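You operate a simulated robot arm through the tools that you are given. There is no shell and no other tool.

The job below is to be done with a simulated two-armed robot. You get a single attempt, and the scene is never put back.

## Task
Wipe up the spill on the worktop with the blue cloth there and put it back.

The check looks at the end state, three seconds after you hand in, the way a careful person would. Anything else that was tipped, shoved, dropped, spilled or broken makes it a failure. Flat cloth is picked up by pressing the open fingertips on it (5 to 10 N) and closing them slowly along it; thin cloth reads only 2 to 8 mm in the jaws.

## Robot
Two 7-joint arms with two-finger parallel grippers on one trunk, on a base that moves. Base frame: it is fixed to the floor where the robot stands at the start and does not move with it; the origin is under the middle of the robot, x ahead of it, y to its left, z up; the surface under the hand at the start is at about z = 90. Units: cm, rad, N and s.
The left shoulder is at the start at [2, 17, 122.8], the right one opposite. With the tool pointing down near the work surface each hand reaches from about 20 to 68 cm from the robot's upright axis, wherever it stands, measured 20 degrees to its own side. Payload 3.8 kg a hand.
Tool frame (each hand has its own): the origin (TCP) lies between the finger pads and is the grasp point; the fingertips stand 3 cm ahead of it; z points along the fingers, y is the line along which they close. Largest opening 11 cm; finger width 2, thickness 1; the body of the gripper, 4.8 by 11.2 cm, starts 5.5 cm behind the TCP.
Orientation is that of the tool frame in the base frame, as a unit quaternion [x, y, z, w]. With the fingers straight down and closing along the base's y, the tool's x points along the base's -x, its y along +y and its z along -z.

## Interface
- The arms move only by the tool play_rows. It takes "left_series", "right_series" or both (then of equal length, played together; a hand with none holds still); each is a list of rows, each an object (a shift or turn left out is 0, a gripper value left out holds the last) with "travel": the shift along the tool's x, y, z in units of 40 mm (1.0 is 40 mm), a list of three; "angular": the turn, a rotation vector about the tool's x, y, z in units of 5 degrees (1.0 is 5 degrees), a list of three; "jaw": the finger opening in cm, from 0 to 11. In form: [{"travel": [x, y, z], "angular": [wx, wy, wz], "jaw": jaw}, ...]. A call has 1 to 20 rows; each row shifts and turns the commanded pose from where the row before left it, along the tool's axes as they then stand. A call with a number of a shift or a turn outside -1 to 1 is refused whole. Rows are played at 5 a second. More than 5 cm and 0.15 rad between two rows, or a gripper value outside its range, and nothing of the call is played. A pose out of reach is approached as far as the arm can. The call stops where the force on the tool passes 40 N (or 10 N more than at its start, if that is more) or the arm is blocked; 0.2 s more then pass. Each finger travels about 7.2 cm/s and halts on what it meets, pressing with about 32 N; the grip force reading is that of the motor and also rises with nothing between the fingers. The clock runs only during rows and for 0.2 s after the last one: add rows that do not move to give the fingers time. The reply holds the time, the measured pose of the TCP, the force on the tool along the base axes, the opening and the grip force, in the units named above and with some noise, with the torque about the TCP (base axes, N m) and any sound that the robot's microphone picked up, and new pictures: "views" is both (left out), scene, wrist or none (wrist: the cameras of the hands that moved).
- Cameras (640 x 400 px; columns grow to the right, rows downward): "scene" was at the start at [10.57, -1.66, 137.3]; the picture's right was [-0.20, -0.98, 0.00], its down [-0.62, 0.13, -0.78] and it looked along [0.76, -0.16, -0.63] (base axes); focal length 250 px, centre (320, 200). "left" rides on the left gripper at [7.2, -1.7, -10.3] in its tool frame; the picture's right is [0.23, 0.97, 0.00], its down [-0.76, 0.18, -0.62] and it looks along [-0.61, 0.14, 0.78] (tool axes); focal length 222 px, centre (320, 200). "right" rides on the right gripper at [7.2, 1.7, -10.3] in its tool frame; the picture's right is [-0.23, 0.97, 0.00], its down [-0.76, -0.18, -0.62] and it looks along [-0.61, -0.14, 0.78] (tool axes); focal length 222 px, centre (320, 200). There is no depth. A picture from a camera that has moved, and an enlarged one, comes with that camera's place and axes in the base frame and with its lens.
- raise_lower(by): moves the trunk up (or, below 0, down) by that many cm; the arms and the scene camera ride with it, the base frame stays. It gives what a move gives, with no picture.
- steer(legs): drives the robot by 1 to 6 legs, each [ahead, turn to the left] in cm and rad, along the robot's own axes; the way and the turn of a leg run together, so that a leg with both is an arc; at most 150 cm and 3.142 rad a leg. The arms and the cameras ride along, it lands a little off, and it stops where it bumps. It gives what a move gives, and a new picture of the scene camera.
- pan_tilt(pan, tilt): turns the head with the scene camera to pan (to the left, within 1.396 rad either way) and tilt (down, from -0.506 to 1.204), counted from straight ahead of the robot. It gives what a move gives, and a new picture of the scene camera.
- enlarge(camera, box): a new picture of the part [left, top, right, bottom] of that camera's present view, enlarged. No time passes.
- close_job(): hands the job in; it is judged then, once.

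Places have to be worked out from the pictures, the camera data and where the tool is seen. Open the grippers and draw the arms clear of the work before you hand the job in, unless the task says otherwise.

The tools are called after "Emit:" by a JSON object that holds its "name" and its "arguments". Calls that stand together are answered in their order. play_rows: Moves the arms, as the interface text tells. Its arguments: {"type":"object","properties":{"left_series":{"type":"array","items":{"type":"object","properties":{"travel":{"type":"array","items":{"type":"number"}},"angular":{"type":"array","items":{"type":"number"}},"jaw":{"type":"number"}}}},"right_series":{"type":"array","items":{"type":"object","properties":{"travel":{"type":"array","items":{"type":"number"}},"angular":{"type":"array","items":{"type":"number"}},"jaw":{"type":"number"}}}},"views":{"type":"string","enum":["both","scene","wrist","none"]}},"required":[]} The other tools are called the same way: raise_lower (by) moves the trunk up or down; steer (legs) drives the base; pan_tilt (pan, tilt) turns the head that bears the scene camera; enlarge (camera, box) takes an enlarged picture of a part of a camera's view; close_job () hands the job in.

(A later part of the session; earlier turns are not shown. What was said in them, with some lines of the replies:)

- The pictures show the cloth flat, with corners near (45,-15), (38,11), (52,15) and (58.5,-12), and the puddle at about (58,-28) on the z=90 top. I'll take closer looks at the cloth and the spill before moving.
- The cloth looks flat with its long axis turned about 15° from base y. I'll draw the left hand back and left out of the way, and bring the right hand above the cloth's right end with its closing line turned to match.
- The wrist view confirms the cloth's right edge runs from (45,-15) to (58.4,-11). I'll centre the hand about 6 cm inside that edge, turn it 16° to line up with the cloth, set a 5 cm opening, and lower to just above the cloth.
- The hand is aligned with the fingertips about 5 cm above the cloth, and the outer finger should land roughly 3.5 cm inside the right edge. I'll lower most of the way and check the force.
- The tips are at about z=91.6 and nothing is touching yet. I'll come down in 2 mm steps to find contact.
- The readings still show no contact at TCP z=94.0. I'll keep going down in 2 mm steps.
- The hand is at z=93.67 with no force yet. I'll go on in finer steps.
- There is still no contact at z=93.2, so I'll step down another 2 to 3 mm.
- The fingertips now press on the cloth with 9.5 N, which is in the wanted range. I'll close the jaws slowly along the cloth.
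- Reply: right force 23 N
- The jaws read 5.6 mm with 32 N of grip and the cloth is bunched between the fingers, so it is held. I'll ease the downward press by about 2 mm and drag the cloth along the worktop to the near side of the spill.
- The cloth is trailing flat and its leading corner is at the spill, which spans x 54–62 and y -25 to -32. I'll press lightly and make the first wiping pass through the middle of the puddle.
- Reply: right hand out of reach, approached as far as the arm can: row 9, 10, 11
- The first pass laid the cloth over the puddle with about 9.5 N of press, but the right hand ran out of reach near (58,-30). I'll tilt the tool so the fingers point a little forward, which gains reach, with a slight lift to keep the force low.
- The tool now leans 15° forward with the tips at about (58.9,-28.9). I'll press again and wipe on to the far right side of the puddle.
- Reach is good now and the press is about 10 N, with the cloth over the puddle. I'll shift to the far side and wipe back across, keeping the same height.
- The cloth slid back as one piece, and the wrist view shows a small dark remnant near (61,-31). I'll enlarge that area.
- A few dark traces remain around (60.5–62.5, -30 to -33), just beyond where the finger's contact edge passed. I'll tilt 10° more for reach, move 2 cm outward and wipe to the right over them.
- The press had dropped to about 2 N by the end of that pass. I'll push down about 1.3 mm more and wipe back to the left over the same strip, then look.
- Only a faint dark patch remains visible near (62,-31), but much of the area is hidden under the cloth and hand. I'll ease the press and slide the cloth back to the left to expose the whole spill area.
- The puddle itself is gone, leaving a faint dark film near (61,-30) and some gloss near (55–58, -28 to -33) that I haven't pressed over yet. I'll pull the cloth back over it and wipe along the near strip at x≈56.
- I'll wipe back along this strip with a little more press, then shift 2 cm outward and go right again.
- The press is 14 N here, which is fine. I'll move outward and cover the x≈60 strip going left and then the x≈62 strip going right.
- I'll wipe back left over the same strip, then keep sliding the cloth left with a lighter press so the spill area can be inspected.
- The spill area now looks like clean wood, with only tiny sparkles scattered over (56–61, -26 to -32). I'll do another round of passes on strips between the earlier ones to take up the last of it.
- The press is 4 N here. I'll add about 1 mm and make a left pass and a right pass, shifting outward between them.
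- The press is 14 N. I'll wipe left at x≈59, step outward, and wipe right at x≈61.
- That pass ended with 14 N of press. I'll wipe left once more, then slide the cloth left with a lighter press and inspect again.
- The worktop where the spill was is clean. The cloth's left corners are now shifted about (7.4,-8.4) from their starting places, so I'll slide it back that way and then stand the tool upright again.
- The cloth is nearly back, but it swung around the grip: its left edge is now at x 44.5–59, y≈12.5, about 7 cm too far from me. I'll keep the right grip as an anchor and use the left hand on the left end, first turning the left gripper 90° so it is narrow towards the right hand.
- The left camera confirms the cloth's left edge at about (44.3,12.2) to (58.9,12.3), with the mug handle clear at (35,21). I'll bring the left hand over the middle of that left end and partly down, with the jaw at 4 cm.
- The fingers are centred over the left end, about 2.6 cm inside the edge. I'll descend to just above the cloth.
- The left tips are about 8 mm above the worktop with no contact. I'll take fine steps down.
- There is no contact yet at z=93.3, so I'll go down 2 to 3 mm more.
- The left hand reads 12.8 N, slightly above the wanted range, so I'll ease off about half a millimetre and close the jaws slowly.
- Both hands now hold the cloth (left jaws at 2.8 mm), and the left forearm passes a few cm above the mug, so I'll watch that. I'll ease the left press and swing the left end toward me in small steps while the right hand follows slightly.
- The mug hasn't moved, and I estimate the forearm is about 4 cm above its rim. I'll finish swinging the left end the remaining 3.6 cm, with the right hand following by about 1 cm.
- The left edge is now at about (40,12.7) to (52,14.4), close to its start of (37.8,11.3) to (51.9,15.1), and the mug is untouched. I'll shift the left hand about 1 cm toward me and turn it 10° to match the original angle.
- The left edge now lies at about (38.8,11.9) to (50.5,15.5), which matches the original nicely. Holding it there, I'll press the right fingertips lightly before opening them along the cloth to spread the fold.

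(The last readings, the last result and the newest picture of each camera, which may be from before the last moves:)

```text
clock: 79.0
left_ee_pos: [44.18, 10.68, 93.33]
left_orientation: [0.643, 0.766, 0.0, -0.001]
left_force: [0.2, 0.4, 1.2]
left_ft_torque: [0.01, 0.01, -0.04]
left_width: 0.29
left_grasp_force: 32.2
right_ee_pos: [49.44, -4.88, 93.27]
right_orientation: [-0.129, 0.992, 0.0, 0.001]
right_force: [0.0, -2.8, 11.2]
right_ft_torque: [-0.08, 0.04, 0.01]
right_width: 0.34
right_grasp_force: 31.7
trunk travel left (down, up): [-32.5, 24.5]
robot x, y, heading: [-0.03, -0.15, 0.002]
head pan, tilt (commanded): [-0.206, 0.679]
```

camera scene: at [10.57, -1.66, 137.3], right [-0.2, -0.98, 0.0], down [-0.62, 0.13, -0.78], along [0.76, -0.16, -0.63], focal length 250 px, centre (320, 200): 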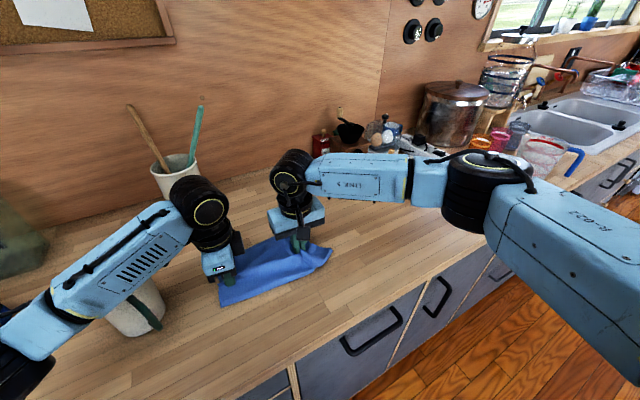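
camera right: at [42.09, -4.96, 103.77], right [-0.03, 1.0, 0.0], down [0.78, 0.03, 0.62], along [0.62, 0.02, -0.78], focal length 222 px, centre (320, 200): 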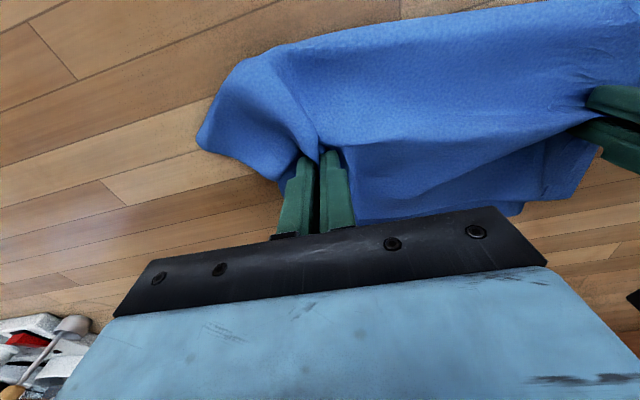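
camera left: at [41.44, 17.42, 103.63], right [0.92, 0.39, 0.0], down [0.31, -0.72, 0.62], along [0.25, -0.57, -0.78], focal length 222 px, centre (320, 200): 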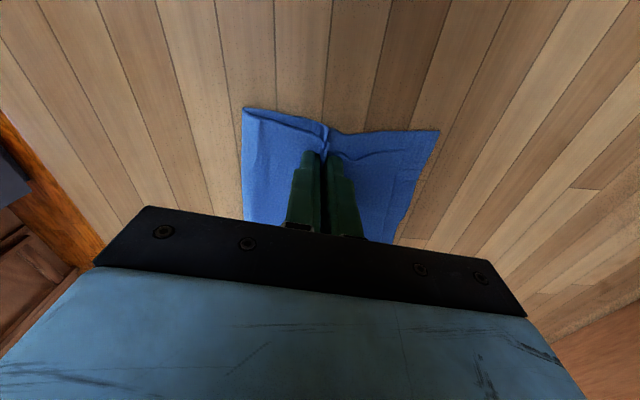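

The right hand presses with 11 N. I'll open slowly while shifting right, so the left finger stays put and the right finger spreads the right flap outwards.

Emit:
{"name": "play_rows", "arguments": {"right_series": [{"jaw": 0.6, "travel": [0, -0.0375, 0]}, {"jaw": 0.9, "travel": [0, -0.0375, 0]}, {"jaw": 1.2, "travel": [0, -0.0375, 0]}, {"jaw": 1.5, "travel": [0, -0.0375, 0]}, {"jaw": 1.8, "travel": [0, -0.0375, 0]}, {"jaw": 2.1, "travel": [0, -0.0375, 0]}, {"jaw": 2.4, "travel": [0, -0.0375, 0]}, {"jaw": 2.7, "travel": [0, -0.0375, 0]}, {"jaw": 3.0, "travel": [0, -0.0375, 0]}, {"jaw": 3.3, "travel": [0, -0.0375, 0]}, {"jaw": 3.6, "travel": [0, -0.0375, 0]}, {"jaw": 3.9, "travel": [0, -0.0375, 0]}, {"jaw": 4.2, "travel": [0, -0.0375, 0]}, {"jaw": 4.5, "travel": [0, -0.0375, 0]}, {"jaw": 4.8, "travel": [0, -0.0375, 0]}, {"jaw": 5.1, "travel": [0, -0.0375, 0]}, {}], "views": "both"}}

Emit:
{"name": "enlarge", "arguments": {"camera": "scene", "box": [180, 180, 400, 330]}}

```text
clock: 82.6
left_ee_pos: [44.26, 10.69, 93.29]
left_orientation: [0.643, 0.766, 0.0, 0.0]
left_force: [-0.6, -0.8, 0.7]
left_ft_torque: [-0.01, -0.02, -0.02]
left_width: 0.31
left_grasp_force: 32.4
right_ee_pos: [49.97, -7.08, 93.28]
right_orientation: [-0.131, 0.991, 0.0, 0.0]
right_force: [3.5, 6.0, 16.3]
right_ft_torque: [0.41, -0.1, -0.08]
right_width: 5.04
right_grasp_force: 0.1
trunk travel left (down, up): [-32.5, 24.5]
robot x, y, heading: [-0.28, -0.14, 0.001]
head pan, tilt (commanded): [-0.206, 0.679]
camera scene: at [10.49, -1.58, 137.31], right [-0.2, -0.98, 0.0], down [-0.61, 0.13, -0.78], along [0.76, -0.16, -0.63], focal length 250 px, centre (320, 200)
camera right: at [42.58, -7.17, 103.61], right [-0.03, 1.0, 0.0], down [0.78, 0.03, 0.62], along [0.62, 0.02, -0.78], focal length 222 px, centre (320, 200)
```

scene: 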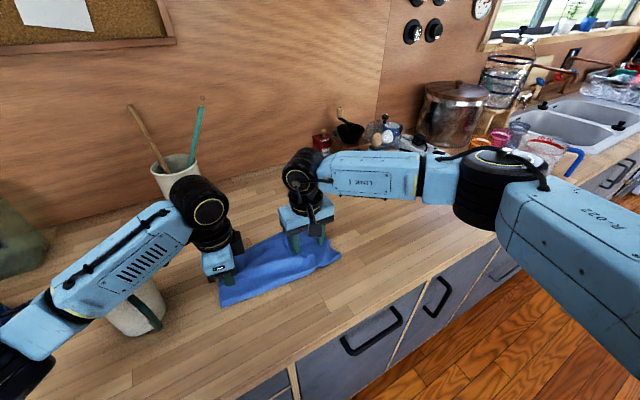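
right: 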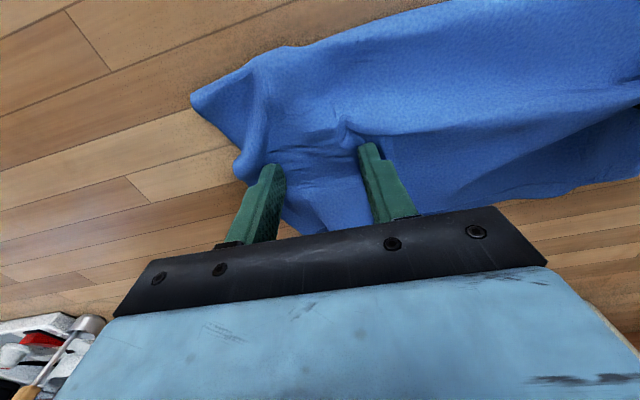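

```text
2.67 times, centred on (290, 255) of scene
camera zoom: at [10.49, -1.58, 137.31], right [-0.2, -0.98, 0.0], down [-0.61, 0.13, -0.78], along [0.76, -0.16, -0.63], focal length 666 px, centre (400, 53)
```

zoom: 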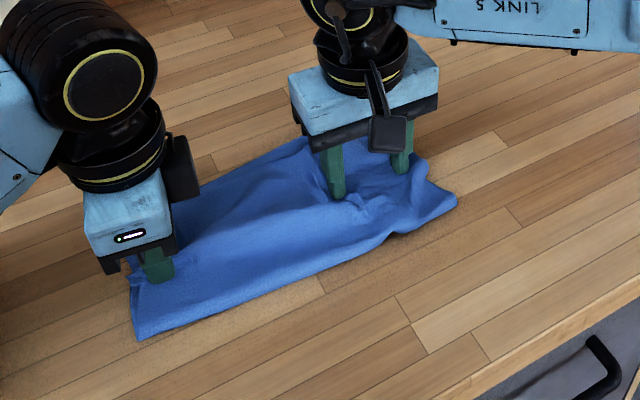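

The right flap has spread back out, with its near corner at about (47,-14) against the original (45,-15). I'll lift the right hand straight up and draw it off to the right to see the cloth.

Emit:
{"name": "play_rows", "arguments": {"right_series": [{"travel": [0, 0, -0.3]}, {"travel": [0, 0, -0.6]}, {"travel": [0, 0, -1]}, {"travel": [0.3, -0.5, -0.8]}, {"travel": [0.6, -0.7, -0.5]}, {"travel": [0.6, -0.8, 0]}, {"travel": [0.6, -0.8, 0]}, {"travel": [0.6, -0.8, 0]}, {}], "views": "both"}}

Emit:
{"name": "enlarge", "arguments": {"camera": "scene", "box": [180, 180, 400, 330]}}

```text
clock: 84.6
left_ee_pos: [44.32, 10.7, 93.28]
left_orientation: [0.643, 0.766, 0.0, 0.0]
left_force: [-0.2, -0.6, -0.2]
left_ft_torque: [0.0, -0.04, -0.03]
left_width: 0.28
left_grasp_force: 31.3
right_ee_pos: [43.32, -23.89, 106.17]
right_orientation: [-0.131, 0.991, 0.001, 0.0]
right_force: [-0.2, -0.2, 0.5]
right_ft_torque: [0.0, 0.01, -0.04]
right_width: 5.1
right_grasp_force: 0.1
trunk travel left (down, up): [-32.5, 24.5]
robot x, y, heading: [-0.24, -0.02, 0.001]
head pan, tilt (commanded): [-0.206, 0.679]
camera scene: at [10.6, -1.6, 137.3], right [-0.2, -0.98, 0.0], down [-0.62, 0.13, -0.78], along [0.76, -0.16, -0.63], focal length 250 px, centre (320, 200)
camera right: at [35.92, -23.97, 116.52], right [-0.03, 1.0, 0.0], down [0.78, 0.03, 0.62], along [0.62, 0.02, -0.78], focal length 222 px, centre (320, 200)
```

scene: 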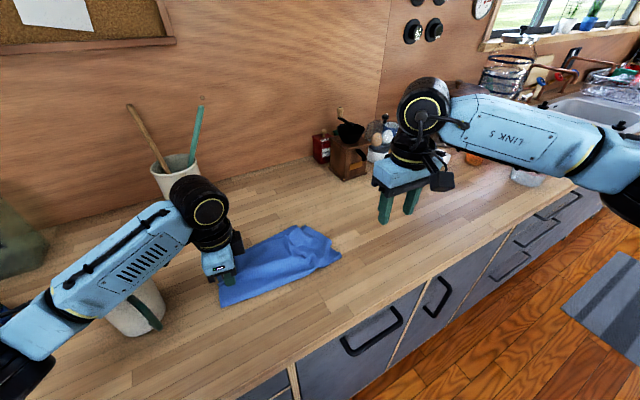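
right: 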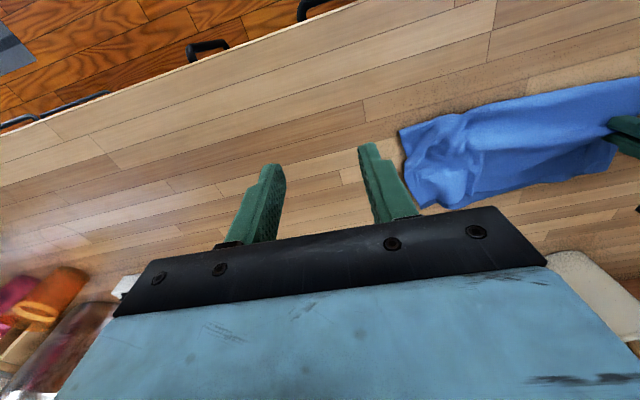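

```text
2.67 times, centred on (290, 255) of scene
camera zoom: at [10.6, -1.6, 137.3], right [-0.2, -0.98, 0.0], down [-0.62, 0.13, -0.78], along [0.76, -0.16, -0.63], focal length 666 px, centre (400, 53)
```

zoom: 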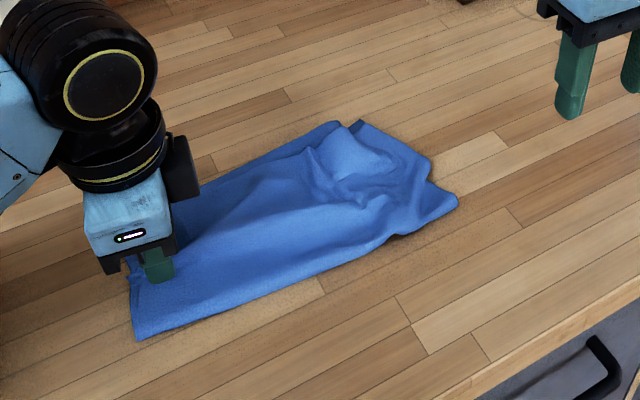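

The cloth lies close to its original place with some wrinkles at the right end. Now I'll press the left fingertips lightly before opening them.

Emit:
{"name": "play_rows", "arguments": {"left_series": [{"travel": [0, 0, 0.025]}, {"travel": [0, 0, 0.025]}, {}], "views": "none"}}

```text
clock: 85.4
left_ee_pos: [44.3, 10.66, 93.27]
left_orientation: [0.642, 0.766, 0.001, 0.001]
left_force: [-0.2, 2.2, 14.8]
left_ft_torque: [0.12, 0.0, -0.05]
left_width: 0.29
left_grasp_force: 32.2
right_ee_pos: [43.24, -23.83, 106.14]
right_orientation: [-0.13, 0.991, 0.0, 0.001]
right_force: [0.6, 0.3, 0.2]
right_ft_torque: [-0.03, 0.04, 0.01]
right_width: 5.08
right_grasp_force: 0.1
trunk travel left (down, up): [-32.5, 24.5]
robot x, y, heading: [-0.12, -0.05, -0.004]
head pan, tilt (commanded): [-0.206, 0.679]
```

The left hand presses with about 15 N, so I'll ease off slightly and open slowly to 4.2 cm to spread the fold.

Emit:
{"name": "play_rows", "arguments": {"left_series": [{"travel": [0, 0, -0.012], "jaw": 0.5}, {"jaw": 0.8}, {"jaw": 1.1}, {"jaw": 1.4}, {"jaw": 1.7}, {"jaw": 2.0}, {"jaw": 2.3}, {"jaw": 2.6}, {"jaw": 2.9}, {"jaw": 3.2}, {"jaw": 3.5}, {"jaw": 3.8}, {"jaw": 4.1}, {"jaw": 4.4}, {}], "views": "both"}}

```text
clock: 88.6
left_ee_pos: [44.29, 10.62, 93.21]
left_orientation: [0.643, 0.766, 0.001, 0.0]
left_force: [0.2, -0.4, 18.7]
left_ft_torque: [0.06, 0.02, 0.02]
left_width: 3.91
left_grasp_force: 0.1
right_ee_pos: [43.12, -23.88, 106.16]
right_orientation: [-0.13, 0.991, 0.0, 0.0]
right_force: [0.1, -0.3, 0.1]
right_ft_torque: [-0.02, 0.05, -0.01]
right_width: 5.09
right_grasp_force: 0.1
trunk travel left (down, up): [-32.5, 24.5]
robot x, y, heading: [-0.13, 0.02, 0.003]
head pan, tilt (commanded): [-0.206, 0.679]
camera scene: at [10.45, -1.7, 137.32], right [-0.2, -0.98, 0.0], down [-0.61, 0.13, -0.78], along [0.76, -0.16, -0.63], focal length 250 px, centre (320, 200)
camera left: at [41.42, 17.39, 103.53], right [0.92, 0.39, 0.0], down [0.31, -0.72, 0.62], along [0.25, -0.57, -0.78], focal length 222 px, centre (320, 200)
```

scene: 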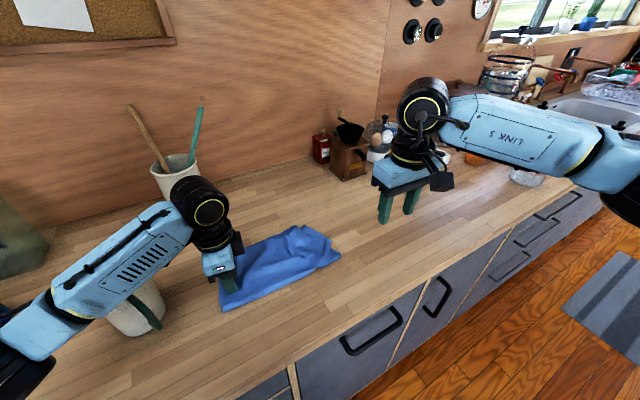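
left: 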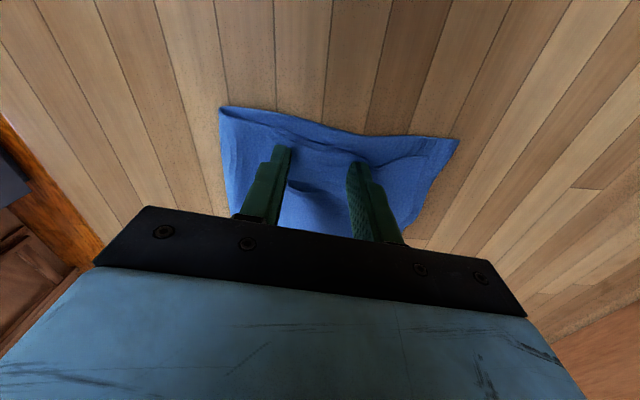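

The left end is spread with corners at about (37.6,11.6) and (52,15.5), within half a centimetre of where they started. I'll lift the left hand straight up, clear of the mug.

Emit:
{"name": "play_rows", "arguments": {"left_series": [{"travel": [0, 0, -0.2]}, {"travel": [0, 0, -0.4]}, {"travel": [0, 0, -0.8]}, {"travel": [0, 0, -1]}, {"travel": [0, 0, -1]}, {"travel": [0, 0, -1]}, {"travel": [0, 0, -1]}, {"travel": [0, 0, -1]}, {}], "views": "both"}}

Emit:
{"name": "enlarge", "arguments": {"camera": "scene", "box": [180, 180, 400, 330]}}

```text
clock: 90.6
left_ee_pos: [44.37, 10.6, 118.74]
left_orientation: [0.643, 0.766, -0.001, 0.0]
left_force: [-0.5, 0.4, -0.7]
left_ft_torque: [0.03, -0.01, 0.03]
left_width: 4.35
left_grasp_force: 0.0
right_ee_pos: [43.27, -23.78, 106.01]
right_orientation: [-0.13, 0.991, -0.001, 0.0]
right_force: [0.1, 0.8, 0.2]
right_ft_torque: [0.0, 0.0, 0.03]
right_width: 5.11
right_grasp_force: 0.1
trunk travel left (down, up): [-32.5, 24.5]
robot x, y, heading: [0.11, -0.11, 0.001]
head pan, tilt (commanded): [-0.206, 0.679]
camera scene: at [10.6, -1.64, 137.29], right [-0.2, -0.98, 0.0], down [-0.62, 0.13, -0.78], along [0.76, -0.16, -0.63], focal length 250 px, centre (320, 200)
camera left: at [41.44, 17.34, 129.05], right [0.92, 0.39, 0.0], down [0.31, -0.72, 0.62], along [0.24, -0.57, -0.78], focal length 222 px, centre (320, 200)
```

scene: 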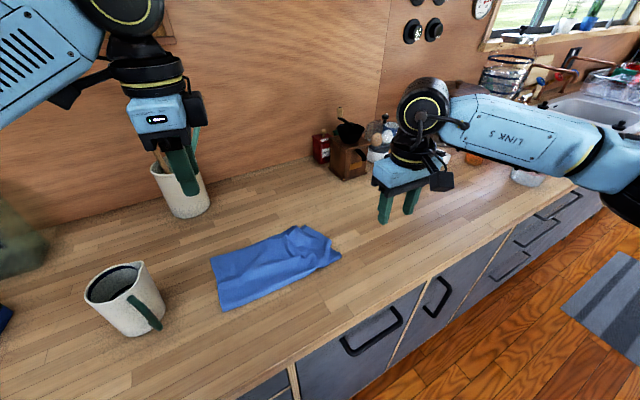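
left: 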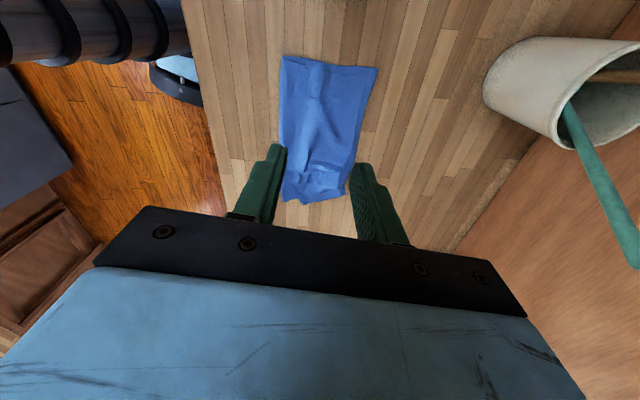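

```text
2.67 times, centred on (290, 255) of scene
camera zoom: at [10.6, -1.64, 137.29], right [-0.2, -0.98, 0.0], down [-0.62, 0.13, -0.78], along [0.76, -0.16, -0.63], focal length 666 px, centre (400, 53)
```

zoom: 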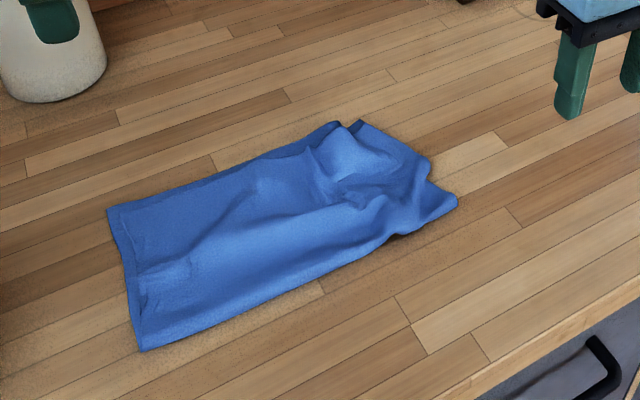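

The cloth is back in place with its left edge on the starting spot, and the mug and other things look untouched. I'll draw both arms clear and look at the spill area unobstructed.

Emit:
{"name": "play_rows", "arguments": {"left_series": [{"travel": [0.59, -0.63, -0.115]}, {"travel": [0.59, -0.63, -0.115]}, {"travel": [0.59, -0.63, -0.115]}, {"travel": [0.59, -0.63, -0.115]}, {"travel": [0.59, -0.63, -0.115], "jaw": 8}, {}], "right_series": [{"travel": [0.65, 0, -0.69]}, {"travel": [0.65, 0, -0.69]}, {"travel": [0.65, 0, -0.69]}, {"travel": [0.65, 0, -0.69]}, {"jaw": 8}, {}], "views": "both"}}

Emit:
{"name": "enlarge", "arguments": {"camera": "scene", "box": [200, 150, 440, 320]}}

Emit:
{"name": "enlarge", "arguments": {"camera": "right", "box": [280, 80, 480, 240]}}

```text
clock: 92.0
left_ee_pos: [29.99, 20.22, 121.2]
left_orientation: [0.642, 0.766, 0.001, -0.001]
left_force: [-0.4, -0.4, -0.2]
left_ft_torque: [0.02, 0.0, -0.02]
left_width: 7.99
left_grasp_force: 0.1
right_ee_pos: [33.32, -26.56, 116.97]
right_orientation: [-0.131, 0.991, -0.001, 0.0]
right_force: [0.1, -0.4, 0.0]
right_ft_torque: [0.0, -0.01, -0.02]
right_width: 8.01
right_grasp_force: 0.0
trunk travel left (down, up): [-32.5, 24.5]
robot x, y, heading: [0.3, -0.03, -0.002]
head pan, tilt (commanded): [-0.206, 0.679]
camera scene: at [10.59, -1.7, 137.3], right [-0.2, -0.98, 0.0], down [-0.62, 0.13, -0.78], along [0.76, -0.16, -0.63], focal length 250 px, centre (320, 200)
camera right: at [25.86, -26.7, 127.43], right [-0.03, 1.0, 0.0], down [0.78, 0.02, 0.62], along [0.62, 0.02, -0.78], focal length 222 px, centre (320, 200)
camera left: at [27.13, 27.04, 131.46], right [0.92, 0.39, 0.0], down [0.31, -0.72, 0.62], along [0.24, -0.57, -0.78], focal length 222 px, centre (320, 200)
```

scene: 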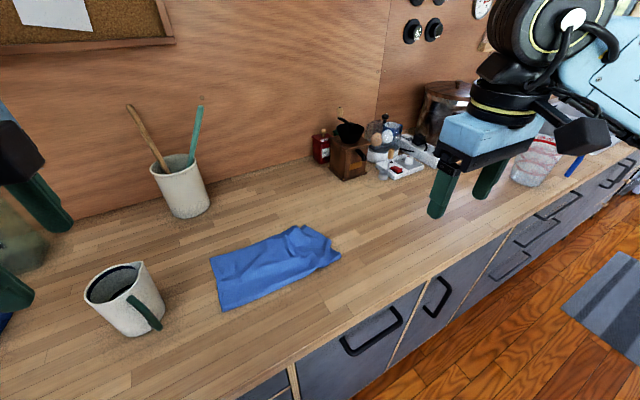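
right: 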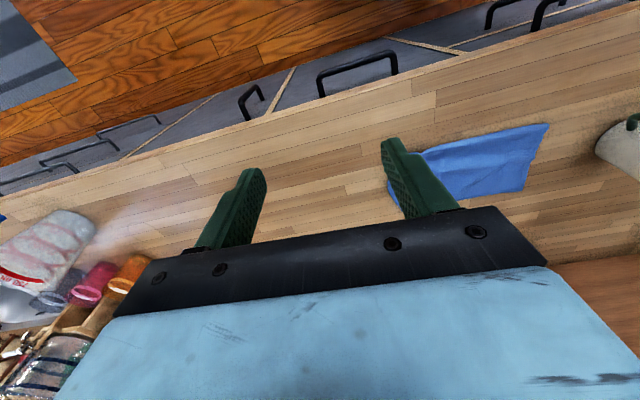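
left: 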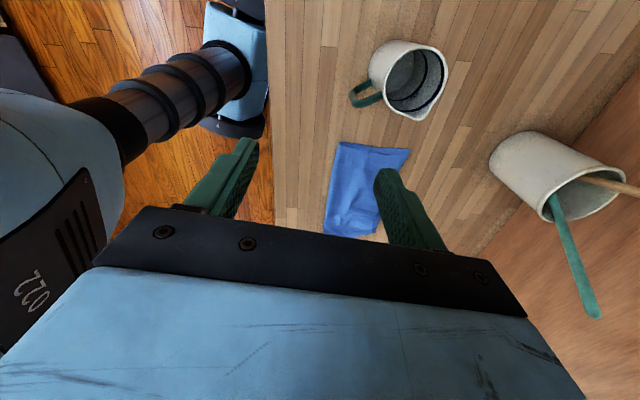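

```text
2.35 times, centred on (320, 235) of scene
camera zoom: at [10.59, -1.7, 137.3], right [-0.2, -0.98, 0.0], down [-0.62, 0.13, -0.78], along [0.76, -0.16, -0.63], focal length 588 px, centre (320, 118)
```

zoom: 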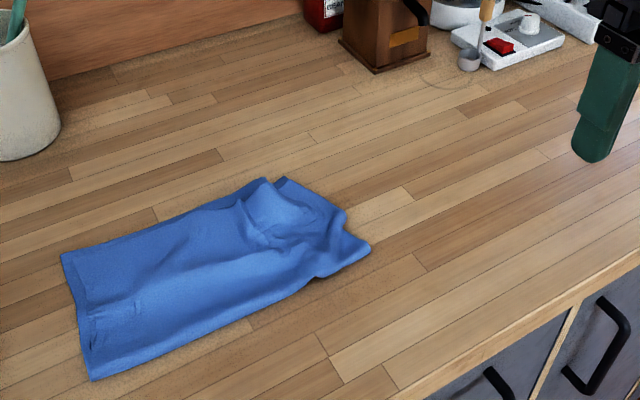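

```text
2.50 times, centred on (380, 160) of right
camera zoom: at [25.86, -26.7, 127.43], right [-0.03, 1.0, 0.0], down [0.78, 0.02, 0.62], along [0.62, 0.02, -0.78], focal length 555 px, centre (170, 300)
```

zoom: 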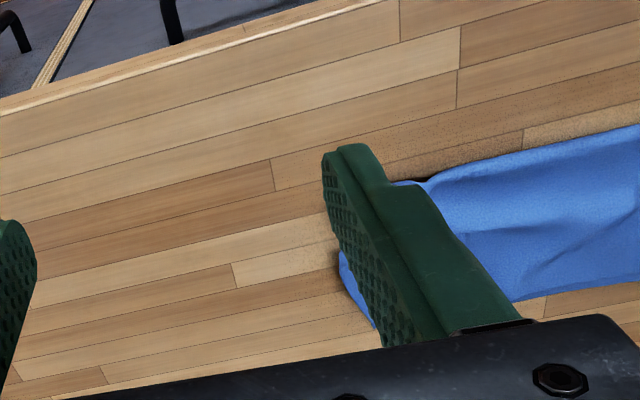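

The place where the spill was shows plain wood in both views. I'll take one tight close-up to check for leftover traces.

Emit:
{"name": "enlarge", "arguments": {"camera": "scene", "box": [346, 190, 416, 240]}}

Emit:
{"name": "enlarge", "arguments": {"camera": "scene", "box": [60, 90, 460, 340]}}

```text
8.00 times, centred on (381, 215) of scene
camera zoom: at [10.59, -1.7, 137.3], right [-0.2, -0.98, 0.0], down [-0.62, 0.13, -0.78], along [0.76, -0.16, -0.63], focal length 1999 px, centre (-168, 80)
```

zoom: 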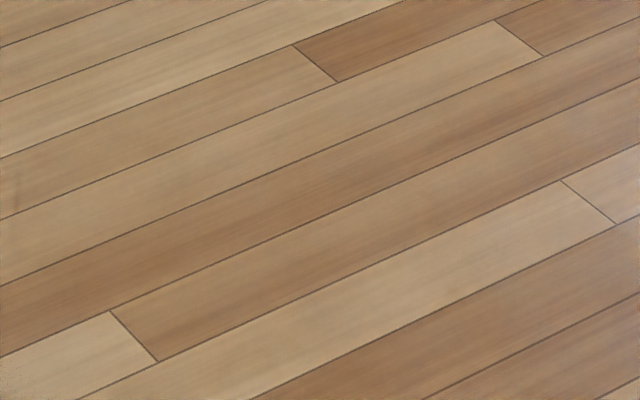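

```text
1.60 times, centred on (260, 215) of scene
camera zoom: at [10.59, -1.7, 137.3], right [-0.2, -0.98, 0.0], down [-0.62, 0.13, -0.78], along [0.76, -0.16, -0.63], focal length 400 px, centre (416, 176)
```

zoom: 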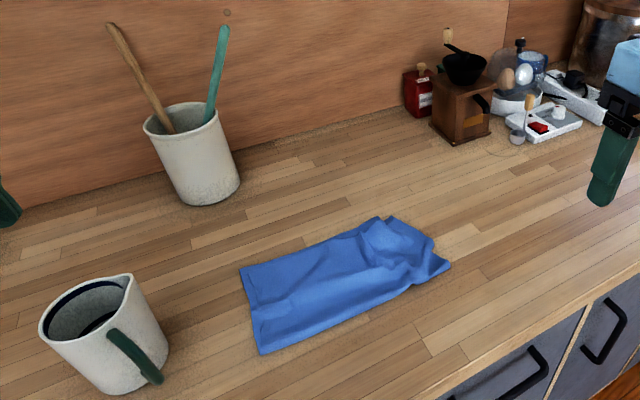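

The spill area is spotless. There is a very faint mark at the left border of that close-up, around (59,-18), so I'll check it.

Emit:
{"name": "enlarge", "arguments": {"camera": "scene", "box": [306, 192, 376, 242]}}

```text
8.00 times, centred on (341, 217) of scene
camera zoom: at [10.59, -1.7, 137.3], right [-0.2, -0.98, 0.0], down [-0.62, 0.13, -0.78], along [0.76, -0.16, -0.63], focal length 1999 px, centre (152, 64)
```

zoom: 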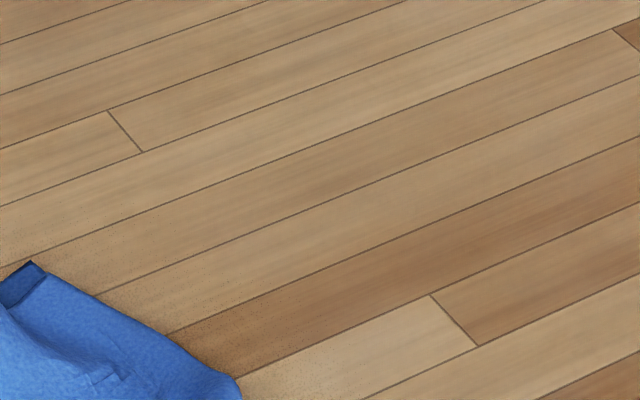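

There is no mark there. The worktop is clean, the cloth is back in its place, nothing else has moved, and both arms are clear with the grippers open, so I'm handing in.

Emit:
{"name": "close_job", "arguments": {}}

```text
The job is handed in.
```

The spill is wiped up and the blue cloth is back where it was. I've handed the job in but have no verdict yet.

- **Spill:** close-ups taken after the last passes show plain wood over the whole area, with no film or drops left.
- **Cloth:** its left corners are within about half a centimetre of where they started. The right end is 2 to 4 cm off in places and a bit wrinkled, because I released the grip there and didn't smooth it further.
- **Everything else:** the mug, the crock of utensils, the grinder and the tray look the same as at the start. The left forearm passed a few centimetres above the mug without touching it.

Both arms are drawn back with the grippers open.
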